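You operate a simulated robot arm through the tools that you are given. There is no shell and no other tool. Be economical: measure what you need, move in short steps, check, and stop when the job is done.

Carry out the task below with a simulated robot arm. There is one attempt and no reset: what you move stays moved.

TASK
Count the wiping pads on the top of the long grey bench, then put as many of the crimp dice from the top of the long grey bench on the grey base plate.
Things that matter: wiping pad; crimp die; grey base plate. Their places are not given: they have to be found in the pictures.

It is judged by the outcome, as a careful person would: the job done as asked, and still so three seconds after it is handed in. It fails if anything else is knocked over, pushed out of place, dropped, spilled or broken.

THE ROBOT
A 6-joint arm with a two-finger parallel gripper, fixed in place. Base frame: the origin is at the foot of the arm, x ahead of it, y to its left, z up; the work surface is at about z = 820. Lengths are in mm, angles in degrees, forces in N, time in s.
With the tool pointing down near the work surface it reaches from about 260 to 680 mm from the base axis. Its first joint turns from -66.0 to 66.0 degrees. Payload 2.9 kg.
Tool frame: the origin (TCP) lies between the finger pads and is the grasp point; the fingertips stand 30 mm ahead of it; z points along the fingers, y is the line along which they close. The gripper opens to 110 mm. The fingers are 20 mm wide and 10 mm thick; the gripper's body (48 by 112 mm) begins 55 mm behind the TCP.
Orientation is told as [roll, pitch, yaw] about the base's x, y, z axes, in that order, counted from this pose: with the fingers straight down and closing along the base's y, the tool's x points along the base's -x, its y along +y and its z along -z.

THE INTERFACE
- The arm moves only by the tool play_rows. Its argument "deltas" is a list of rows, each an object (a shift or turn left out is 0, a gripper value left out holds the last) with "xyz": the shift along the base's x, y, z in cm, a list of three; "twist": the turn about the base's z in degrees. In form: [{"xyz": [dx, dy, dz], "twist": twist}, ...]. A call has 1 to 12 rows; each row is the pose to reach, as a shift and turn from the pose commanded when the call began. "grip" is the closure, from 0 (fully open) to 1 (shut), set as the call begins (left out, the last holds). A row lasts 0.2 s, in which the tool goes at most 50 mm and 8.6 degrees; a call with a longer step from one row to the next is refused whole, and so is a gripper value outside its range. A pose out of reach is approached as far as the arm can. The call stops where the force on the tool passes 40 N (or 10 N more than at its start, if that is more) or the arm is blocked; 0.2 s more then pass. The fingers move at their own pace (about 108 mm/s each) and stop on an object; they squeeze with about 27 N. The grip force told is the motor's: it shows also when the fingers shut on nothing. Time passes only in rows, and 0.2 s behind the last, so rows that repeat a pose let the fingers close. It gives the time, the measured TCP pose, the force on the tool (base axes), the opening and the grip force at its end, in the units of the frame above (readings bear some noise), and new pictures: "show" is both (left out), scene, wrist or none.
- Cameras (640 x 400 px; columns grow to the right, rows downward): "scene" is fixed at [81.6, 435.7, 1382.4]; the picture's right is [-0.71, -0.71, 0.00], its down [-0.41, 0.41, -0.81] and it looks along [0.58, -0.57, -0.58] (base axes); focal length 321 px, centre (320, 200). "wrist" rides on the gripper at [-36, 0, -57] in the tool frame; the picture's right is [0.00, -1.00, 0.00], its down [0.97, 0.00, -0.24] and it looks along [0.24, 0.00, 0.97] (tool axes); focal length 218 px, centre (320, 200).
- locate(camera, pixels): for up to 12 pixels [column, row] of the newest picture of that camera ("zoom" is the newest enlarged one), the place [x, y, z] in the base frame of the surface seen there, good to about 2 mm. No time passes.
- inspect(camera, box): a new picture of the part [left, top, right, bottom] of that camera's present view, enlarged. No time passes.
- sign_off(): hands the job in; it is judged then, once.

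Work in short steps. Measure before you move; look again where a grasp or a placing could have gone wrong, and mend it. You have 60 turns and 120 pictures in all, the two below and enlarged ones among them. Open the gripper and draw the arm clear of the work before you hand the job in, unless the task says otherwise; then end with one line.

The tools are called after "Request:" as a command line: name --argument value ..., lists and objects as JSON in quotes. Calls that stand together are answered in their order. play_rows: Moves the arm, as the interface text tells. Its arguments: {"type":"object","properties":{"deltas":{"type":"array","items":{"type":"object","properties":{"xyz":{"type":"array","items":{"type":"number"}},"twist":{"type":"number"}}}},"grip":{"type":"number"},"show":{"type":"string","enum":["both","scene","wrist","none"]}},"required":["deltas"]} The other tools are called the same way: locate (camera, pixels) gives the place of the surface under pixels of a picture; inspect (camera, box) takes an enlarged picture of a part of a camera's view; sign_off () hands the job in.

At the start:

```text
t: 0.0
tool_pos: [491.3, 11.7, 1108.8]
tool_rot: [-0.1, 0.0, 0.0]
force: [0.7, 0.3, -0.6]
gripper_width: 110.1
finger_force: 0.0
```

scene: 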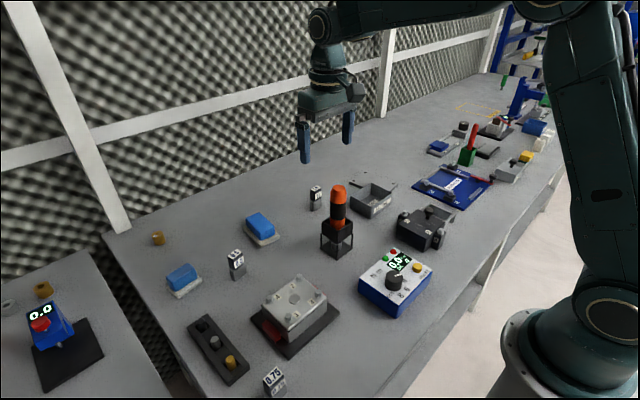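
wrist: 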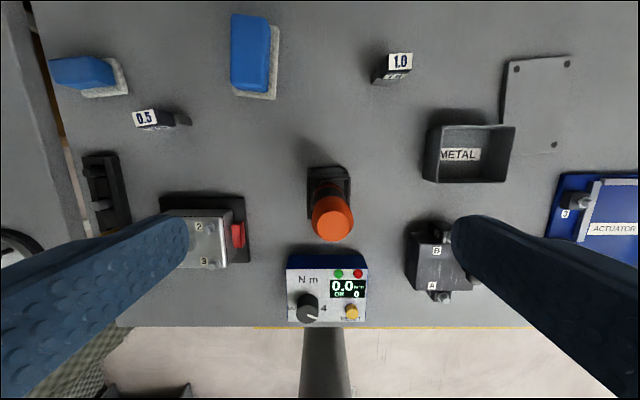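

I see two blue pads nearby and possibly a third far off at (440,147), with labelled dice at (237,264), (316,197) and (274,380). I'll enlarge these regions.

Request:
inspect --camera "scene" --box '[400, 60, 580, 220]'

Request:
inspect --camera "scene" --box '[130, 180, 350, 400]'

Request:
inspect --camera "scene" --box '[300, 150, 480, 320]'

```text
2.50 times, centred on (490, 140) of scene
```

zoom: 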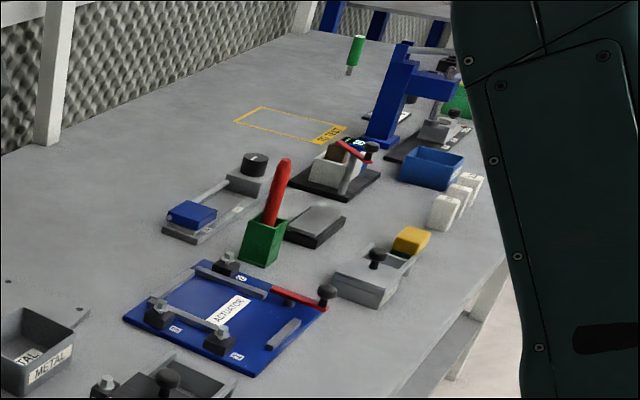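

```text
1.82 times, centred on (240, 290) of scene
```

zoom: 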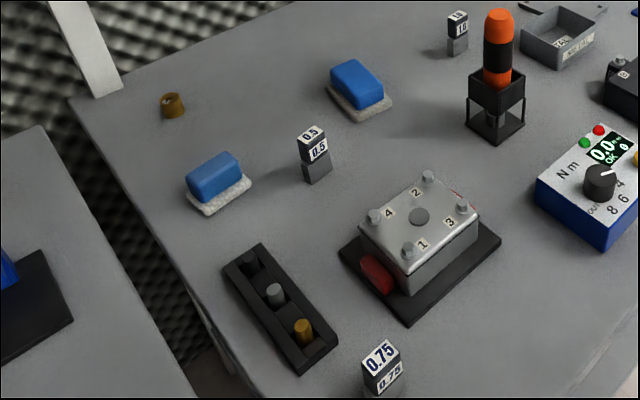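

```text
2.35 times, centred on (390, 235) of scene
```

zoom: 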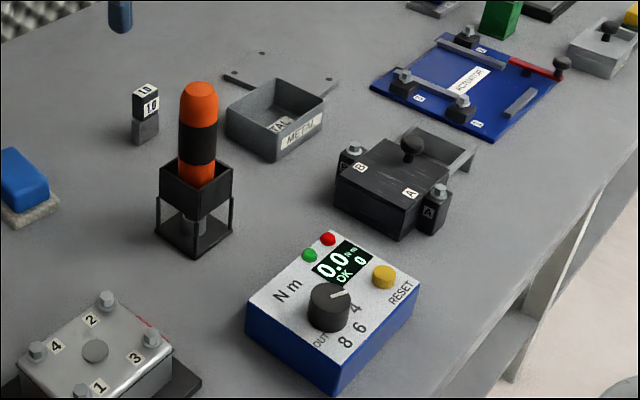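

Two pads are confirmed by the fluffy base. The part of the bench behind the arm still needs checking. I'll locate the dice and plate corners in the wrist picture, then swing right to see the rest of the bench.

Request:
locate --camera "wrist" --pixels '[[146, 118], [400, 61], [516, 68], [568, 63], [554, 146], [515, 58], [572, 56], [565, 152], [515, 126], [470, 127], [540, 100], [160, 119]]'

Request:
inspect --camera "wrist" --box '[350, 20, 640, 200]'

Request:
play_rows --deltas '[{"xyz": [-1, -4.5, 2]}, {"xyz": [-2, -9, 4]}, {"xyz": [-3, -13.5, 6]}, {"xyz": [-4, -18, 8]}, {"xyz": [-5, -22.5, 8]}, {"xyz": [-7, -27, 8]}, {"xyz": [-9, -31, 8]}, {"xyz": [-11, -35, 8]}, {"xyz": [-12, -39, 8]}, {"xyz": [-12, -43, 8]}]' --grip 0

```text
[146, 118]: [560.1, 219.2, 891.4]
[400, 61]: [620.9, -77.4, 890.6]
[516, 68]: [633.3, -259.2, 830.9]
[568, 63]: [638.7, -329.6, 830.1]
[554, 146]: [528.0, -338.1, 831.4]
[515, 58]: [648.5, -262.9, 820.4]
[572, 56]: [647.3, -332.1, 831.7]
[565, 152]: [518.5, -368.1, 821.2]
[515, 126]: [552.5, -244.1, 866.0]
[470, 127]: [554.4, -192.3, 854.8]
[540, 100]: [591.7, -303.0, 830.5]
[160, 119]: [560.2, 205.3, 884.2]
```

```text
2.21 times, centred on (495, 110) of wrist
```

zoom: 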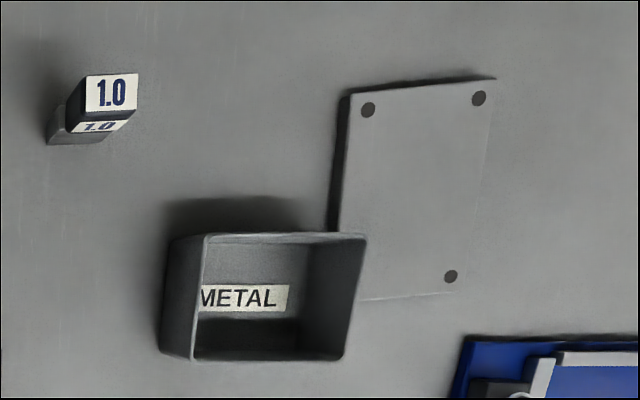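

```text
refused: row 1 steps farther than a row can; nothing moved
```

A step was slightly too long, so I'm repeating the swing with shorter ones.

Request:
play_rows --deltas '[{"xyz": [-1, -4, 2]}, {"xyz": [-2, -8, 4]}, {"xyz": [-3, -12, 6]}, {"xyz": [-4, -16, 8]}, {"xyz": [-5, -20, 8]}, {"xyz": [-7, -24, 8]}, {"xyz": [-9, -28, 8]}, {"xyz": [-11, -32, 8]}, {"xyz": [-12, -36, 8]}, {"xyz": [-12, -40, 8]}]' --grip 0

```text
t: 2.2
tool_pos: [371.4, -388.1, 1189.2]
tool_rot: [0.0, -0.1, 0.1]
force: [0.2, -1.0, -0.2]
gripper_width: 109.7
finger_force: 0.1
```

scene: 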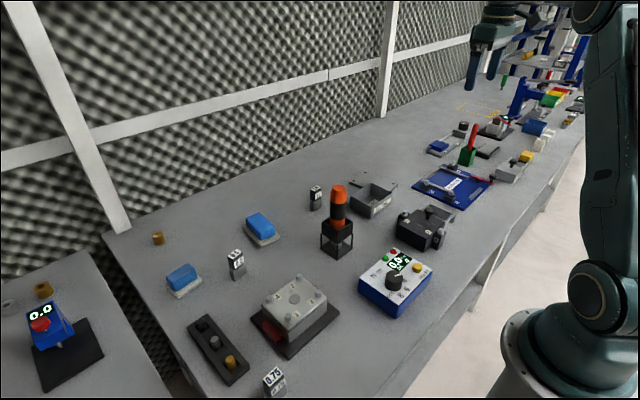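
wrist: 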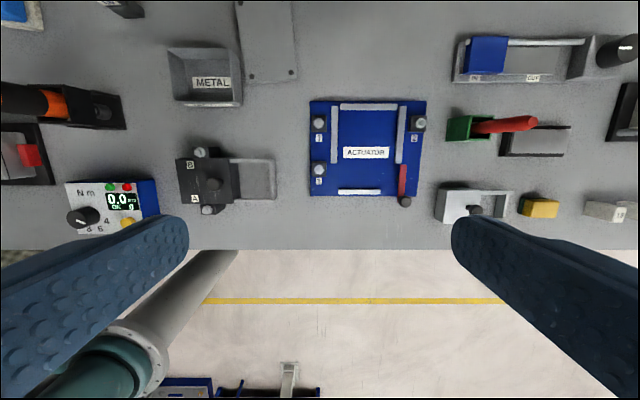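

The blue block at (487,55) sits on a "CUT" fixture, so it isn't a pad. I'll enlarge the far end of the bench, now that the arm has cleared it, and the plate.

Request:
inspect --camera "scene" --box '[420, 50, 600, 180]'

Request:
inspect --camera "scene" --box '[480, 30, 600, 120]'

Request:
locate --camera "wrist" --pixels '[[236, 4], [291, 3], [296, 78], [246, 80], [251, 76], [290, 70], [242, 50], [242, 102], [270, 40]]'

Request:
locate --camera "scene" --pixels '[[237, 256], [316, 190], [272, 377], [260, 220], [179, 276]]'

```text
3.08 times, centred on (510, 115) of scene
```

zoom: 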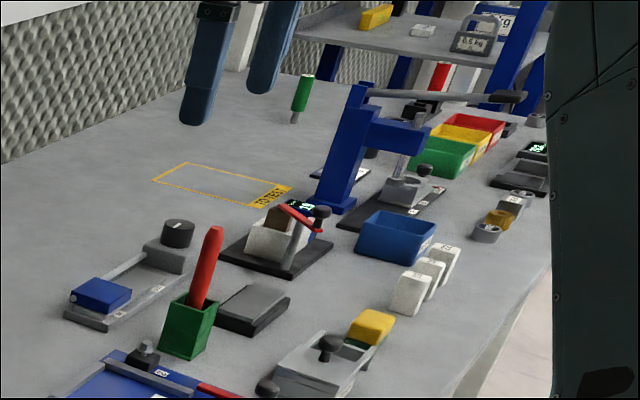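

```text
4.44 times, centred on (540, 75) of scene
```

zoom: 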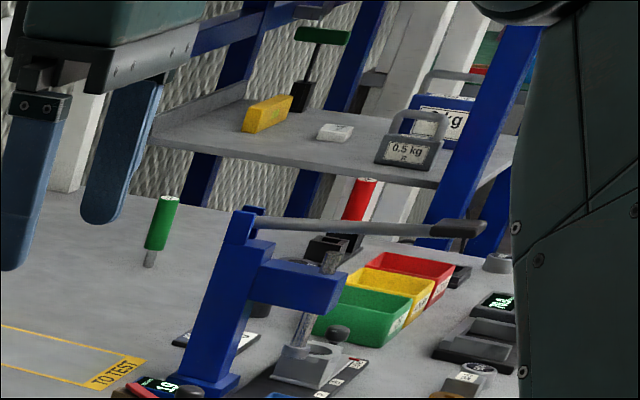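

```text
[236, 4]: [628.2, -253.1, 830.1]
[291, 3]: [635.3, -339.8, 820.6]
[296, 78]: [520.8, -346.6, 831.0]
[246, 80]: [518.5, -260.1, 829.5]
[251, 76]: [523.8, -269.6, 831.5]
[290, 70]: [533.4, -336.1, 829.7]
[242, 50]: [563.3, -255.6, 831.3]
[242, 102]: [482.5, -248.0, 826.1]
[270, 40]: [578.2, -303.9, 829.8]
```

```text
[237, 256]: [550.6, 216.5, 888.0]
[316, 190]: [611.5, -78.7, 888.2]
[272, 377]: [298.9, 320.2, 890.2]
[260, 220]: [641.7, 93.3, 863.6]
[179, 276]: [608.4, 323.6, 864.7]
```

Near the far end there's a yellow block by the grey jig, plus some white blocks. I'll look closer to make sure none of them is a wiping pad.

Request:
inspect --camera "wrist" --box '[430, 20, 640, 230]'

Request:
inspect --camera "scene" --box '[490, 120, 560, 190]'

Request:
inspect --camera "scene" --box '[150, 200, 290, 310]'

Request:
inspect --camera "wrist" --box '[0, 0, 310, 230]'

```text
1.90 times, centred on (535, 125) of wrist
```

zoom: 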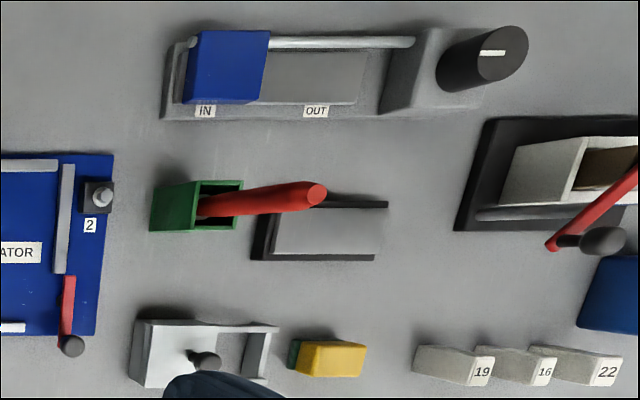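

```text
5.71 times, centred on (525, 155) of scene
```

zoom: 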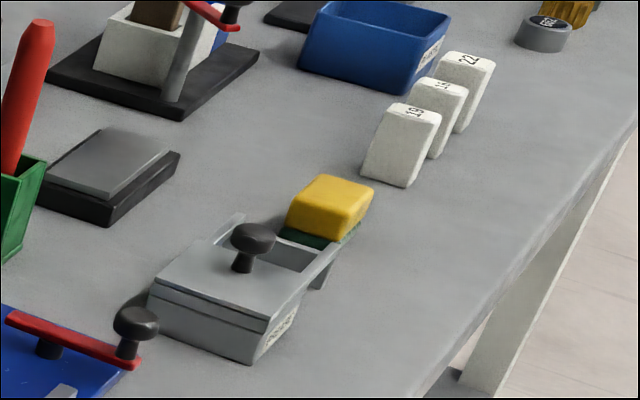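

```text
3.64 times, centred on (220, 255) of scene
```

zoom: 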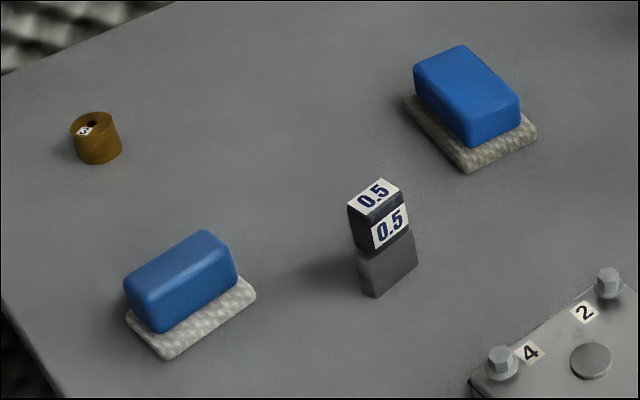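

```text
1.74 times, centred on (155, 115) of wrist
```

zoom: 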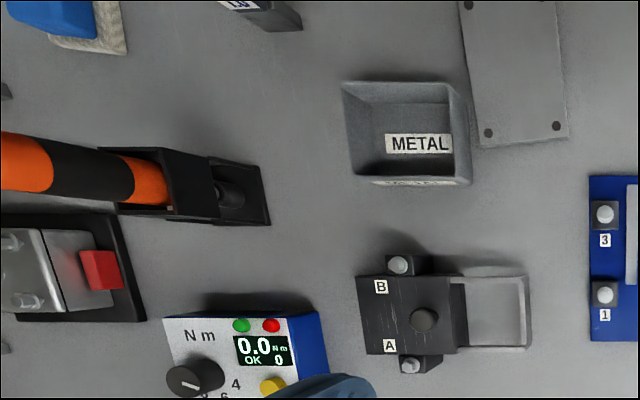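

I count two wiping pads, both blue with a fluffy felt base. The yellow block is a different item belonging to the jig. So two dice go on the grey plate (x≈520–645, y≈-253…-345, top z≈831). Next I'll go above the 1.0 die near (615,-78).

Request:
play_rows --deltas '[{"xyz": [2.5, 3.5, 0]}, {"xyz": [5, 7, 0]}, {"xyz": [7.5, 10.5, 0]}, {"xyz": [10, 14, 0]}, {"xyz": [12.5, 17.5, -1]}, {"xyz": [15, 21, -3]}, {"xyz": [17.5, 24, -6]}, {"xyz": [20, 27, -9]}, {"xyz": [22, 29.5, -12]}, {"xyz": [23.5, 31, -16]}, {"xyz": [23.5, 31, -18]}]'

```text
t: 4.6
tool_pos: [607.8, -80.4, 1007.9]
tool_rot: [-0.1, 0.1, 0.0]
force: [0.0, -0.7, -0.8]
gripper_width: 110.1
finger_force: 0.1
```

scene: 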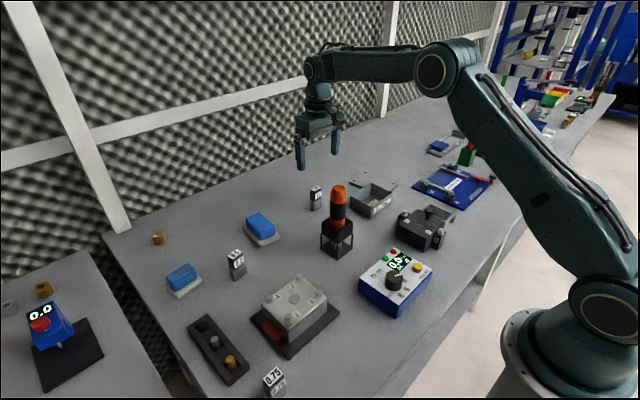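
wrist: 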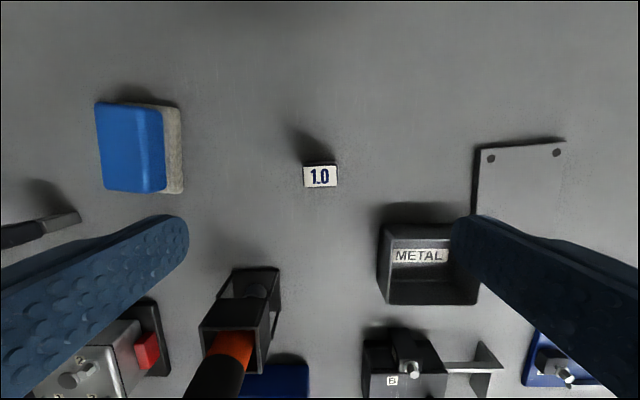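

Request:
inspect --camera "wrist" --box '[280, 120, 360, 200]'

Request:
locate --camera "wrist" --pixels '[[305, 168], [335, 165], [337, 186], [305, 187], [320, 176], [477, 150], [563, 143]]'

Request:
inspect --camera "scene" --box '[295, 175, 345, 225]'

```text
5.00 times, centred on (320, 160) of wrist
```

zoom: 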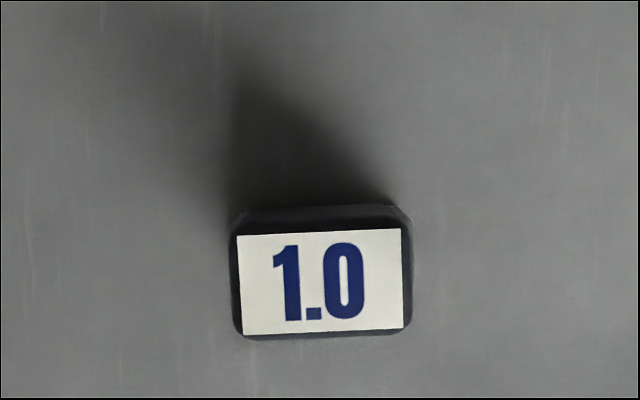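

```text
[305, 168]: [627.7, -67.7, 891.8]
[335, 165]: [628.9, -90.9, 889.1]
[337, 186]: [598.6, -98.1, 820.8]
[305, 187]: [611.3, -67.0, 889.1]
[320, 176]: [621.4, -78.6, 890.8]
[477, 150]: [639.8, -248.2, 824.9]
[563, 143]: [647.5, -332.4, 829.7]
```

```text
8.00 times, centred on (320, 200) of scene
```

zoom: 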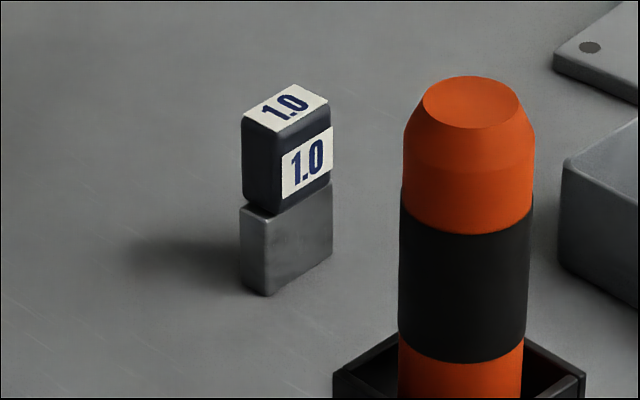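

The die is about 26 (y) × 17 (x) mm, centred at (620,-79) and 70 mm tall. I'll descend over it to z≈858 and close along y.

Request:
play_rows --deltas '[{"xyz": [1.2, 0.1, 0]}, {"xyz": [1.2, 0.1, -4]}, {"xyz": [1.2, 0.1, -8]}, {"xyz": [1.2, 0.1, -11]}, {"xyz": [1.2, 0.1, -13.5]}, {"xyz": [1.2, 0.1, -15]}, {"xyz": [1.2, 0.1, -15]}]'

Request:
play_rows --deltas '[{"xyz": [0, 0, 0]}, {"xyz": [0, 0, 0]}, {"xyz": [0, 0, 0]}, {"xyz": [0, 0, 0]}]' --grip 1

```text
t: 6.2
tool_pos: [618.6, -78.9, 858.9]
tool_rot: [-0.1, 0.0, 0.0]
force: [-0.4, -1.0, -0.6]
gripper_width: 109.7
finger_force: 0.1
```

scene: 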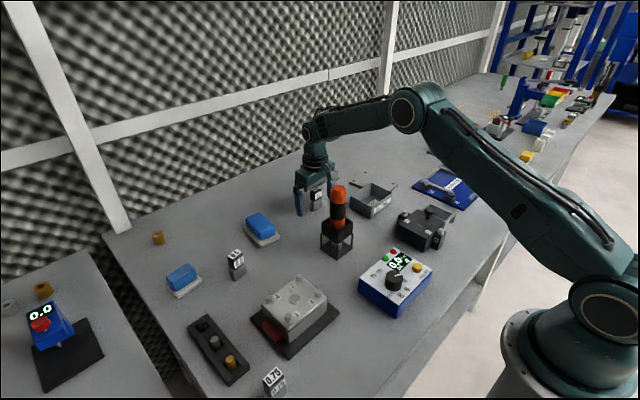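
wrist: 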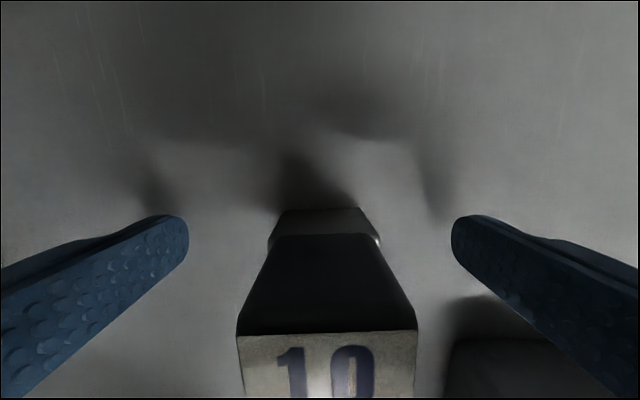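

```text
t: 7.2
tool_pos: [618.8, -79.5, 860.0]
tool_rot: [0.0, 0.0, -0.1]
force: [0.6, 0.3, 0.6]
gripper_width: 35.7
finger_force: 26.9
```

scene: 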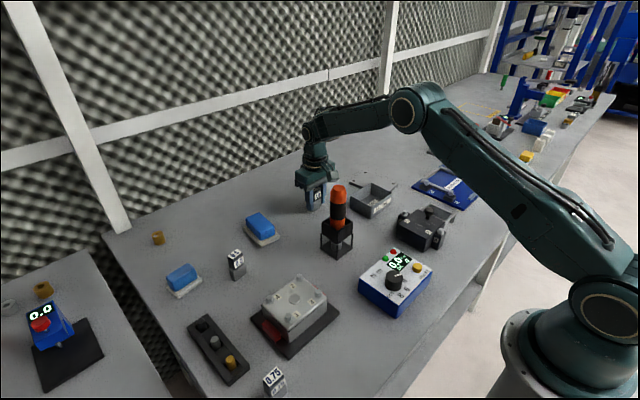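
wrist: 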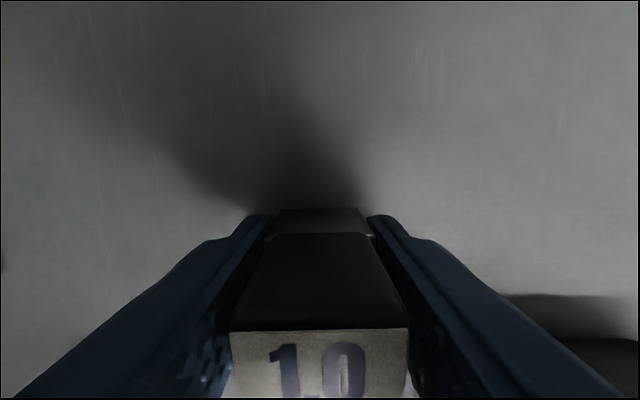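

The die is held at 35.7 mm. I'll lift 10 cm and carry it above the far part of the plate, near (598,-297).

Request:
play_rows --deltas '[{"xyz": [0, 0, 2]}, {"xyz": [0, 0, 5]}, {"xyz": [0, 0, 9]}, {"xyz": [-0.5, -4, 10]}, {"xyz": [-1, -8, 10]}, {"xyz": [-1.5, -12, 10]}, {"xyz": [-2, -16, 10]}, {"xyz": [-2, -19.5, 10]}, {"xyz": [-2, -21.8, 10]}, {"xyz": [-2, -21.8, 10]}]'

```text
t: 9.4
tool_pos: [598.4, -295.8, 958.4]
tool_rot: [0.0, -0.1, -0.1]
force: [-0.4, -0.3, -1.7]
gripper_width: 35.5
finger_force: 27.0
```

scene: 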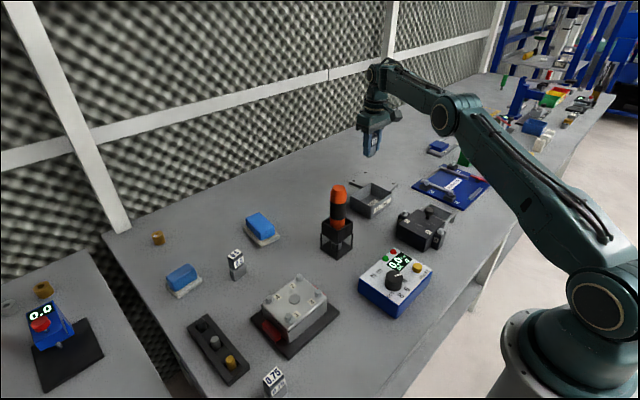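
wrist: 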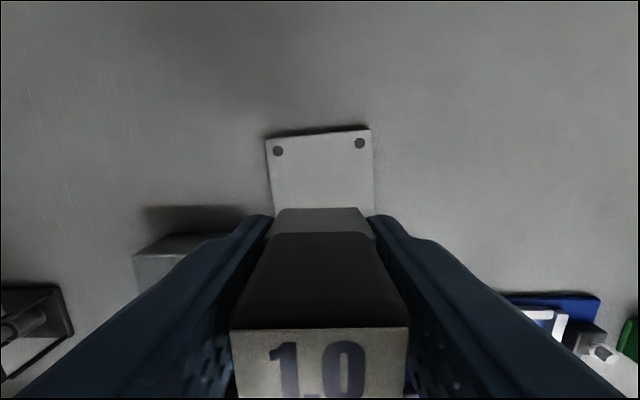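

The die hangs over the plate. I'll measure the plate's far edge, then lower it.

Request:
locate --camera "wrist" --pixels '[[268, 140], [369, 132], [275, 200], [372, 200]]'

Request:
play_rows --deltas '[{"xyz": [0, 0, -3]}, {"xyz": [0, 0, -5]}, {"xyz": [0, 0, -7]}, {"xyz": [0, 0, -7.8]}, {"xyz": [0, 0, -8.2]}, {"xyz": [0, 0, -8.5]}, {"xyz": [0, 0, -8.7]}]'

```text
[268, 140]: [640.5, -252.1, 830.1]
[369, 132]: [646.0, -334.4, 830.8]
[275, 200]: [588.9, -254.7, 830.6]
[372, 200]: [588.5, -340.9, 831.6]
```

```text
t: 11.0
tool_pos: [597.7, -296.3, 872.2]
tool_rot: [0.0, 0.0, 0.0]
force: [0.2, -0.7, -2.2]
gripper_width: 35.4
finger_force: 27.6
```

scene: 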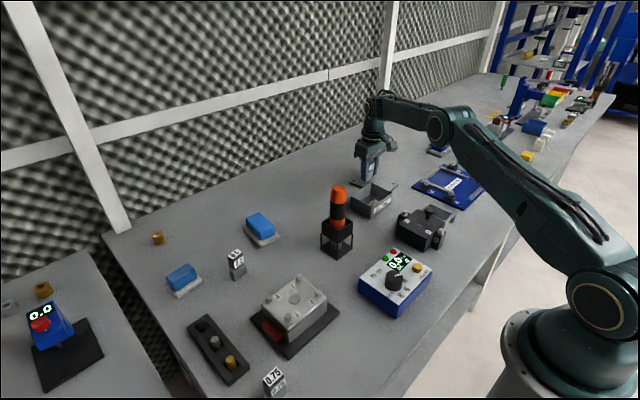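
wrist: 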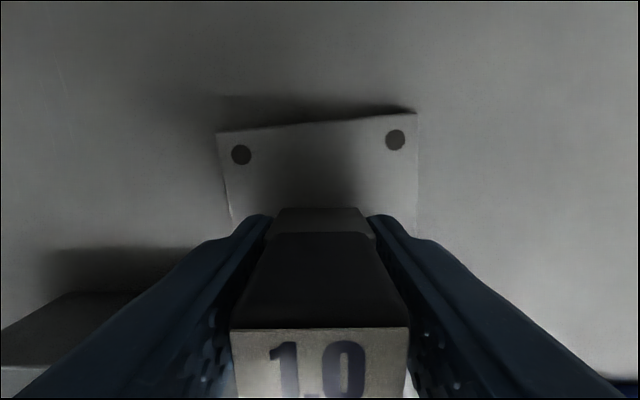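

There's no contact force yet. I'll lower in tiny steps.

Request:
play_rows --deltas '[{"xyz": [0, 0, -0.1]}, {"xyz": [0, 0, -0.2]}, {"xyz": [0, 0, -0.2]}]' --show "none"

```text
t: 11.8
tool_pos: [599.7, -295.6, 869.9]
tool_rot: [0.0, 0.0, 0.0]
force: [0.4, -0.4, -1.6]
gripper_width: 35.5
finger_force: 27.4
```

Request:
play_rows --deltas '[{"xyz": [0, 0, -0.1]}, {"xyz": [0, 0, -0.15]}, {"xyz": [0, 0, -0.15]}]' --show "wrist"

```text
t: 12.6
tool_pos: [598.2, -295.9, 869.1]
tool_rot: [0.0, 0.0, 0.0]
force: [-1.5, 1.5, 5.1]
gripper_width: 35.4
finger_force: 27.0
```

wrist: 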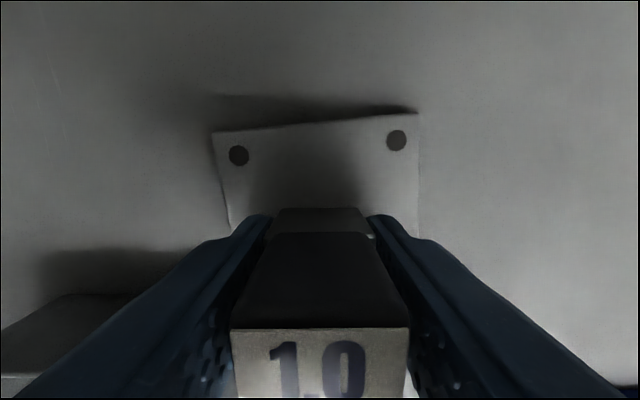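

Contact shows at Fz ≈ 5 N. I'll open to about 66 mm and, once the fingers have moved apart, rise straight up.

Request:
play_rows --deltas '[{"xyz": [0, 0, 0]}, {"xyz": [0, 0, 0]}, {"xyz": [0, 0, 0]}]' --grip 0.4 --show "none"

Request:
play_rows --deltas '[{"xyz": [0, 0, 2]}, {"xyz": [0, 0, 5]}, {"xyz": [0, 0, 9]}, {"xyz": [0, 0, 13]}, {"xyz": [-1, 4, 15]}, {"xyz": [-2, 8, 15]}, {"xyz": [-2, 8, 15]}]'

```text
t: 13.4
tool_pos: [597.8, -296.9, 869.3]
tool_rot: [0.0, -0.1, 0.1]
force: [-0.5, 0.6, -0.6]
gripper_width: 65.9
finger_force: 0.0
```

```text
t: 15.0
tool_pos: [578.3, -215.9, 1019.3]
tool_rot: [-0.1, -0.1, -0.1]
force: [0.8, 0.7, -0.1]
gripper_width: 66.0
finger_force: 0.0
```

scene: 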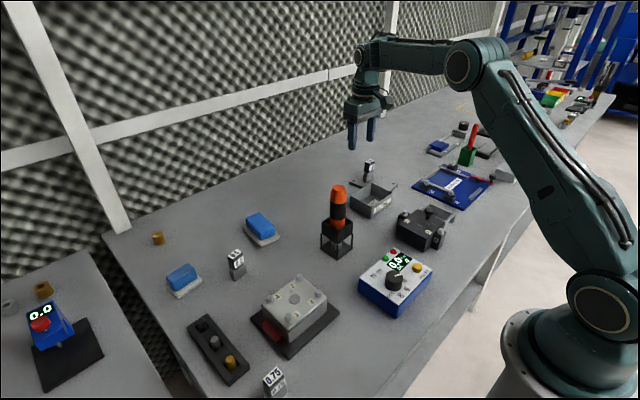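
wrist: 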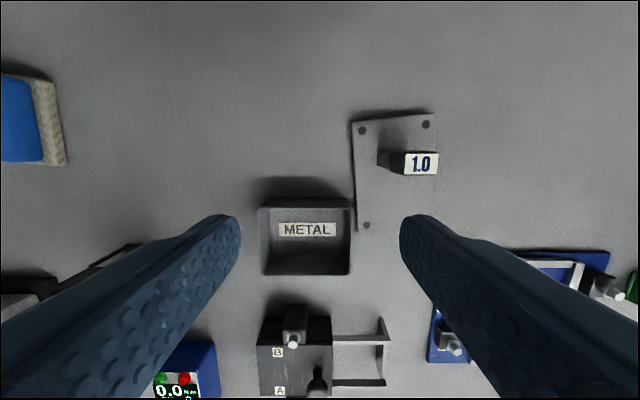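

The 1.0 die stands upright on the plate. Now I'll go above the 0.5 die at about (553,215), travelling higher to clear the driver.

Request:
play_rows --deltas '[{"xyz": [0, 3, 3.5]}, {"xyz": [0, 6, 7]}, {"xyz": [0, 10.5, 9]}, {"xyz": [0, 15, 9]}, {"xyz": [0, 19.5, 9]}, {"xyz": [0, 24, 9]}, {"xyz": [-1, 28.5, 9]}, {"xyz": [-2, 33, 8]}, {"xyz": [-2.5, 37.5, 6]}, {"xyz": [-2.8, 41.5, 3]}, {"xyz": [-2.8, 43, 0]}, {"xyz": [-2.8, 43, -1]}]' --grip 0

```text
t: 17.6
tool_pos: [550.3, 213.6, 1009.1]
tool_rot: [0.0, 0.0, -0.1]
force: [0.2, -0.3, 1.1]
gripper_width: 110.1
finger_force: 0.1
```

scene: 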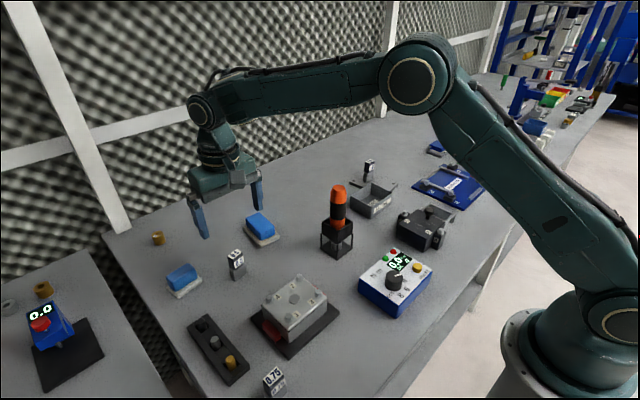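
wrist: 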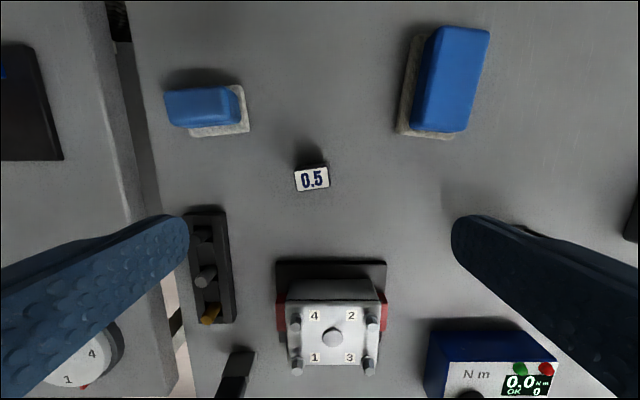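

Request:
inspect --camera "wrist" --box '[272, 140, 352, 220]'

Request:
locate --camera "wrist" --pixels '[[297, 174], [326, 168], [328, 184], [299, 189], [312, 179], [248, 131], [398, 132], [228, 225]]'

```text
5.00 times, centred on (312, 180) of wrist
```

zoom: 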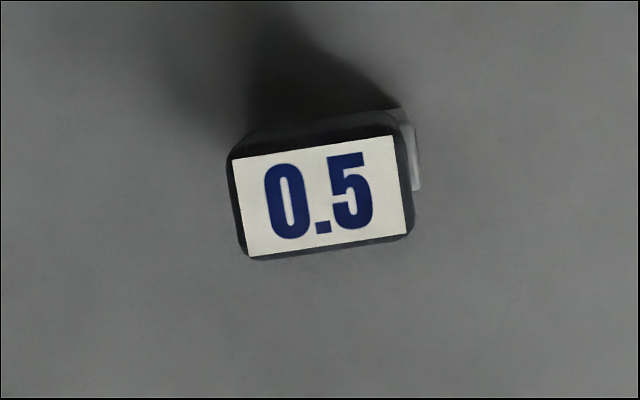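

```text
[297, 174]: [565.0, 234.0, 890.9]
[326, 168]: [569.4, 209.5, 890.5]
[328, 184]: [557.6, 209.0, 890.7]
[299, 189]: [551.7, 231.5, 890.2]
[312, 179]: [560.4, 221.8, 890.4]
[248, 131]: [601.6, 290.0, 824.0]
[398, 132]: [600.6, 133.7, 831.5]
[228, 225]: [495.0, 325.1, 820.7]
```

The 0.5 die is centred at (560.5,221) and turned about +10°. I'll descend with a 10° twist; both pads' corners stay clear of the fingers.

Request:
play_rows --deltas '[{"xyz": [1.0, 0.75, 0], "twist": 5}, {"xyz": [1.0, 0.75, -4], "twist": 10}, {"xyz": [1.0, 0.75, -8], "twist": 10}, {"xyz": [1.0, 0.75, -11], "twist": 10}, {"xyz": [1.0, 0.75, -13.5], "twist": 10}, {"xyz": [1.0, 0.75, -15], "twist": 10}, {"xyz": [1.0, 0.75, -15], "twist": 10}]'

```text
t: 19.2
tool_pos: [561.3, 220.0, 859.0]
tool_rot: [0.1, 0.0, 10.0]
force: [-0.7, -0.5, -0.7]
gripper_width: 110.0
finger_force: 0.0
```

scene: 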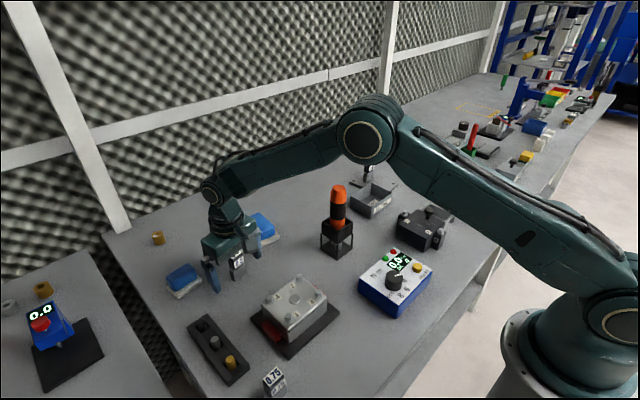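
wrist: 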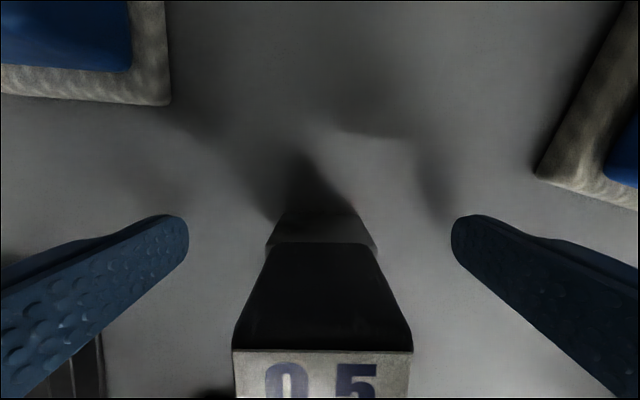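

The fingers are well aligned, so I'll close and then lift.

Request:
play_rows --deltas '[{"xyz": [0, 0, 0]}, {"xyz": [0, 0, 0]}, {"xyz": [0, 0, 0]}, {"xyz": [0, 0, 0]}]' --grip 1 --show "none"

Request:
play_rows --deltas '[{"xyz": [0, 0, 2]}, {"xyz": [0, 0, 6]}, {"xyz": [0, 0, 10]}, {"xyz": [0, 0, 15]}, {"xyz": [0, 0, 20]}, {"xyz": [0, 0, 24]}, {"xyz": [0, 0, 24]}]'

```text
t: 20.2
tool_pos: [561.7, 219.5, 858.8]
tool_rot: [0.0, -0.1, 10.0]
force: [0.3, -0.5, -0.7]
gripper_width: 35.3
finger_force: 26.8
```

```text
t: 21.8
tool_pos: [560.3, 221.5, 1098.6]
tool_rot: [0.0, 0.0, 10.0]
force: [-0.8, -0.1, -1.5]
gripper_width: 35.5
finger_force: 26.8
```

scene: 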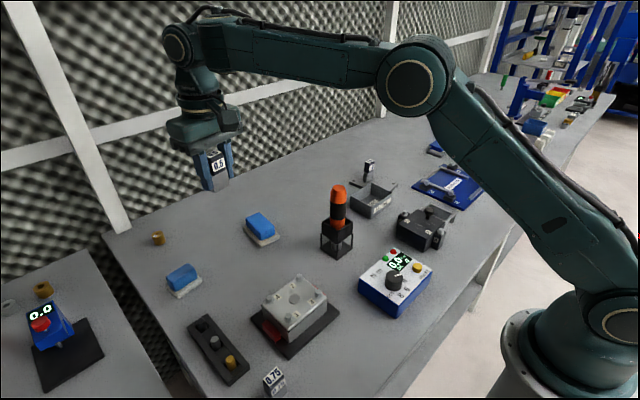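
wrist: 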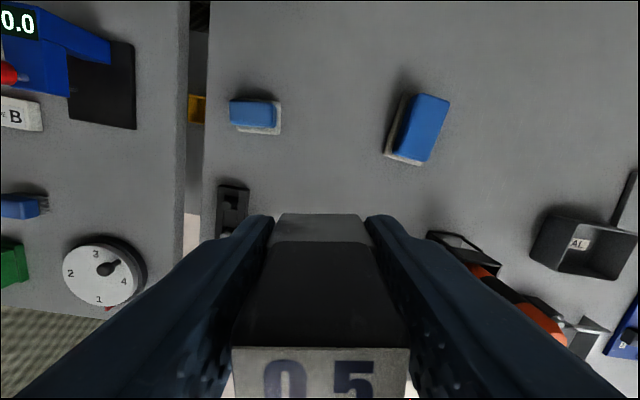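

The die is held. I'll carry it high over to (548,-301) while untwisting.

Request:
play_rows --deltas '[{"xyz": [0, -4.4, 0]}, {"xyz": [0, -8.8, 0]}, {"xyz": [0, -13.2, 0], "twist": -2}, {"xyz": [0, -17.6, 0], "twist": -4}, {"xyz": [0, -22, 0], "twist": -6}, {"xyz": [0, -26.4, 0], "twist": -8}, {"xyz": [0, -30.8, 0], "twist": -10}, {"xyz": [-0.3, -35.2, 0], "twist": -10}, {"xyz": [-0.6, -39.6, 0], "twist": -10}, {"xyz": [-0.9, -44, 0], "twist": -10}, {"xyz": [-1.2, -48.4, 0], "twist": -10}, {"xyz": [-1.3, -52.2, 0], "twist": -10}]' --show "none"

Request:
play_rows --deltas '[{"xyz": [0, 0, -4]}, {"xyz": [0, 0, -8]}, {"xyz": [0, 0, -12]}, {"xyz": [0, 0, -15]}, {"xyz": [0, 0, -15]}]'

```text
t: 24.4
tool_pos: [547.7, -301.1, 1098.3]
tool_rot: [0.0, -0.1, 0.0]
force: [-0.1, -0.8, -1.8]
gripper_width: 35.5
finger_force: 27.0
```

```text
t: 25.6
tool_pos: [548.4, -302.0, 947.4]
tool_rot: [0.1, 0.0, 0.0]
force: [0.0, 0.5, -1.7]
gripper_width: 35.3
finger_force: 27.0
```

scene: 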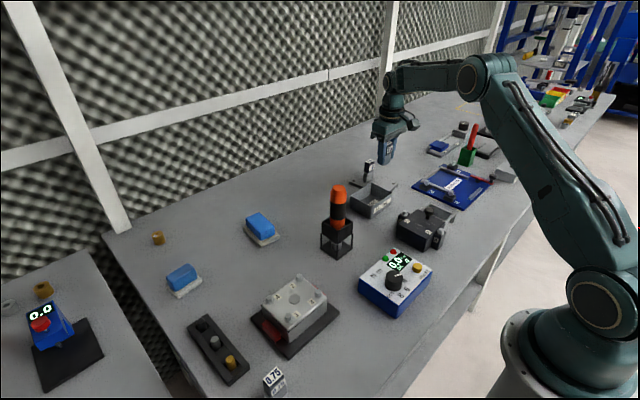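
wrist: 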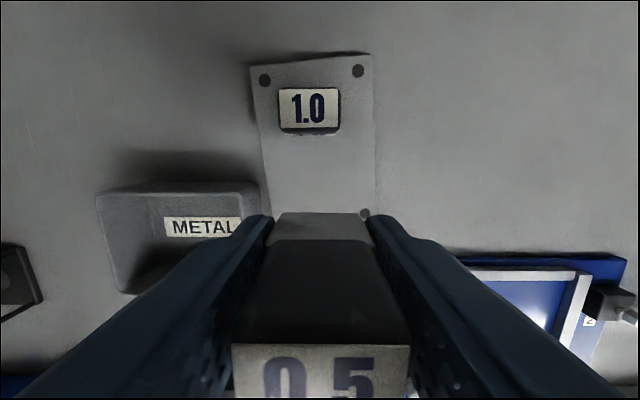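

I'll verify the clearances from the bin rim, the 1.0 die and the plate corners before lowering.

Request:
locate --camera "wrist" --pixels '[[310, 125], [338, 110], [283, 110], [258, 188], [256, 205], [268, 205], [363, 212], [374, 205], [250, 186]]'

```text
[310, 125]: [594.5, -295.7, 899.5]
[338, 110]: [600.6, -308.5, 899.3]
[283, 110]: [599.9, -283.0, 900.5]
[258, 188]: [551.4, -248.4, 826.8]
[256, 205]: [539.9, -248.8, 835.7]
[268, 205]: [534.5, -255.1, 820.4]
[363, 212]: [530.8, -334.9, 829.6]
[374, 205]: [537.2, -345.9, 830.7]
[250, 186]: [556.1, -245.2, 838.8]
```

The bin edge is at y≈-248 and the plate spans -256…-345 here, so the position is good. Lowering to contact now.

Request:
play_rows --deltas '[{"xyz": [0, 0, -3]}, {"xyz": [0, 0, -5.5]}, {"xyz": [0, 0, -7]}, {"xyz": [0, 0, -7.6]}, {"xyz": [0, 0, -7.75]}, {"xyz": [0, 0, -7.85]}, {"xyz": [0, 0, -7.95]}, {"xyz": [0, 0, -7.95]}]'

```text
t: 27.4
tool_pos: [547.8, -301.8, 868.9]
tool_rot: [0.0, 0.1, 0.0]
force: [0.5, -0.2, -1.7]
gripper_width: 35.6
finger_force: 27.1
```

scene: 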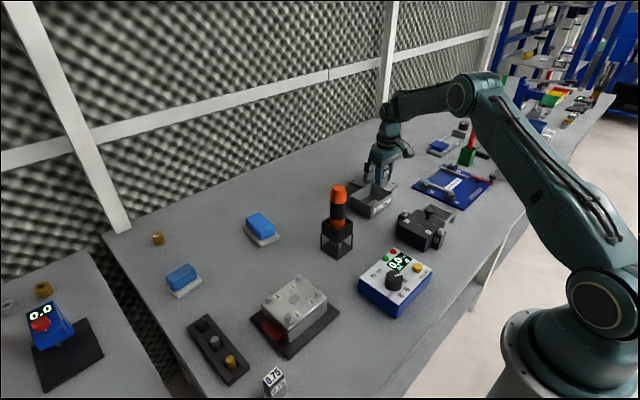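
wrist: 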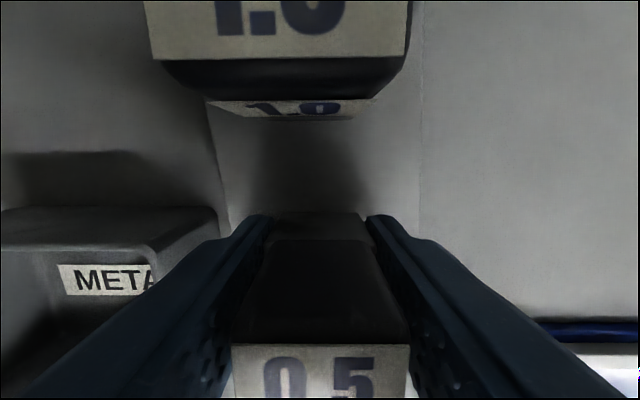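

There's no contact force yet, so I'll lower another 1–1.5 mm.

Request:
play_rows --deltas '[{"xyz": [0, 0, -0.08]}, {"xyz": [0, 0, -0.14]}, {"xyz": [0, 0, -0.14]}]' --show "none"

```text
t: 28.2
tool_pos: [548.9, -301.3, 868.5]
tool_rot: [0.0, -0.1, 0.0]
force: [-4.5, 2.8, 10.9]
gripper_width: 35.6
finger_force: 27.0
```

Contact at about 11 N, so I'll release to about 55 mm and rise straight up.

Request:
play_rows --deltas '[{"xyz": [0, 0, 0]}, {"xyz": [0, 0, 0]}, {"xyz": [0, 0, 0]}]' --grip 0.5 --show "none"

Request:
play_rows --deltas '[{"xyz": [0, 0, 2]}, {"xyz": [0, 0, 5]}, {"xyz": [0, 0, 9]}, {"xyz": [0, 0, 13]}, {"xyz": [0, 0, 17]}, {"xyz": [-2, 4, 19]}, {"xyz": [-4, 8, 21]}, {"xyz": [-5, 12, 22]}, {"xyz": [-5, 12, 22]}]'

```text
t: 29.0
tool_pos: [548.3, -301.4, 867.0]
tool_rot: [0.1, 0.0, 0.0]
force: [-0.2, -0.7, 0.0]
gripper_width: 55.0
finger_force: 0.0
```

```text
t: 31.0
tool_pos: [497.7, -180.6, 1089.2]
tool_rot: [-0.1, 0.0, 0.0]
force: [0.0, -1.2, -0.1]
gripper_width: 55.1
finger_force: 0.1
```

scene: 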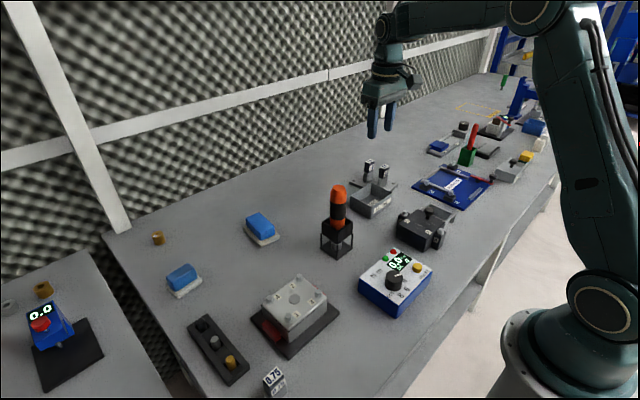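
wrist: 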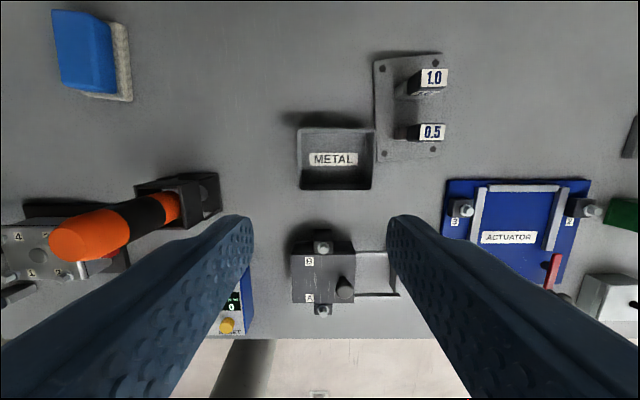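

Both dice stand upright on the plate. One corner of the bench, near the 0.75 die, was cropped in the views, so I'll look there once to be sure of the pad count.

Request:
play_rows --deltas '[{"xyz": [-1, 4.5, 1]}, {"xyz": [-2, 9, 2]}, {"xyz": [-3, 13.5, 3]}, {"xyz": [-4, 18, 4]}, {"xyz": [-5, 22.5, 4]}, {"xyz": [-6, 27, 4]}, {"xyz": [-8, 31.5, 4]}, {"xyz": [-10, 35.5, 4]}, {"xyz": [-12, 39.5, 4]}, {"xyz": [-14, 42, 4]}, {"xyz": [-15, 43, 4]}]' --grip 0

```text
t: 33.4
tool_pos: [348.4, 249.3, 1128.6]
tool_rot: [0.0, 0.0, 0.0]
force: [0.5, 0.3, -0.4]
gripper_width: 110.1
finger_force: 0.0
```

scene: 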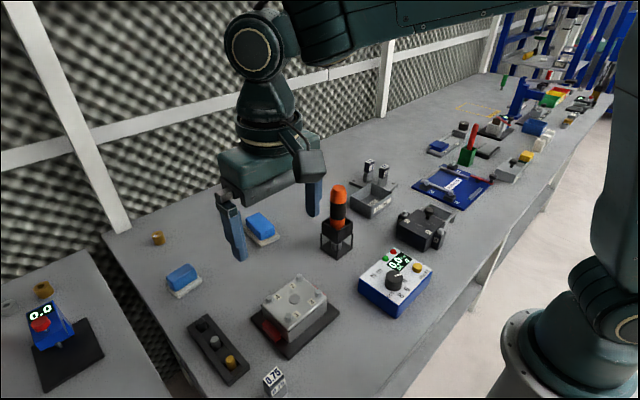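
wrist: 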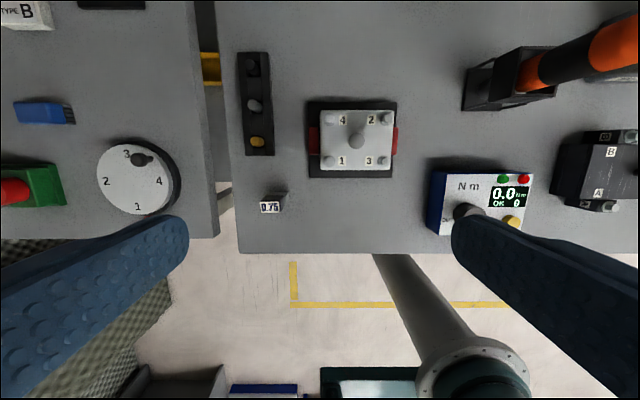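

There's no extra pad in that corner, so the count stays at two. Both dice are standing on the plate, the gripper is open and the arm is clear. Handing in.

Request:
sign_off

```text
The job is handed in.
```

I counted two wiping pads on the long grey bench and put two crimp dice (1.0 and 0.5) upright on the grey base plate; the 0.75 die stays on the bench.
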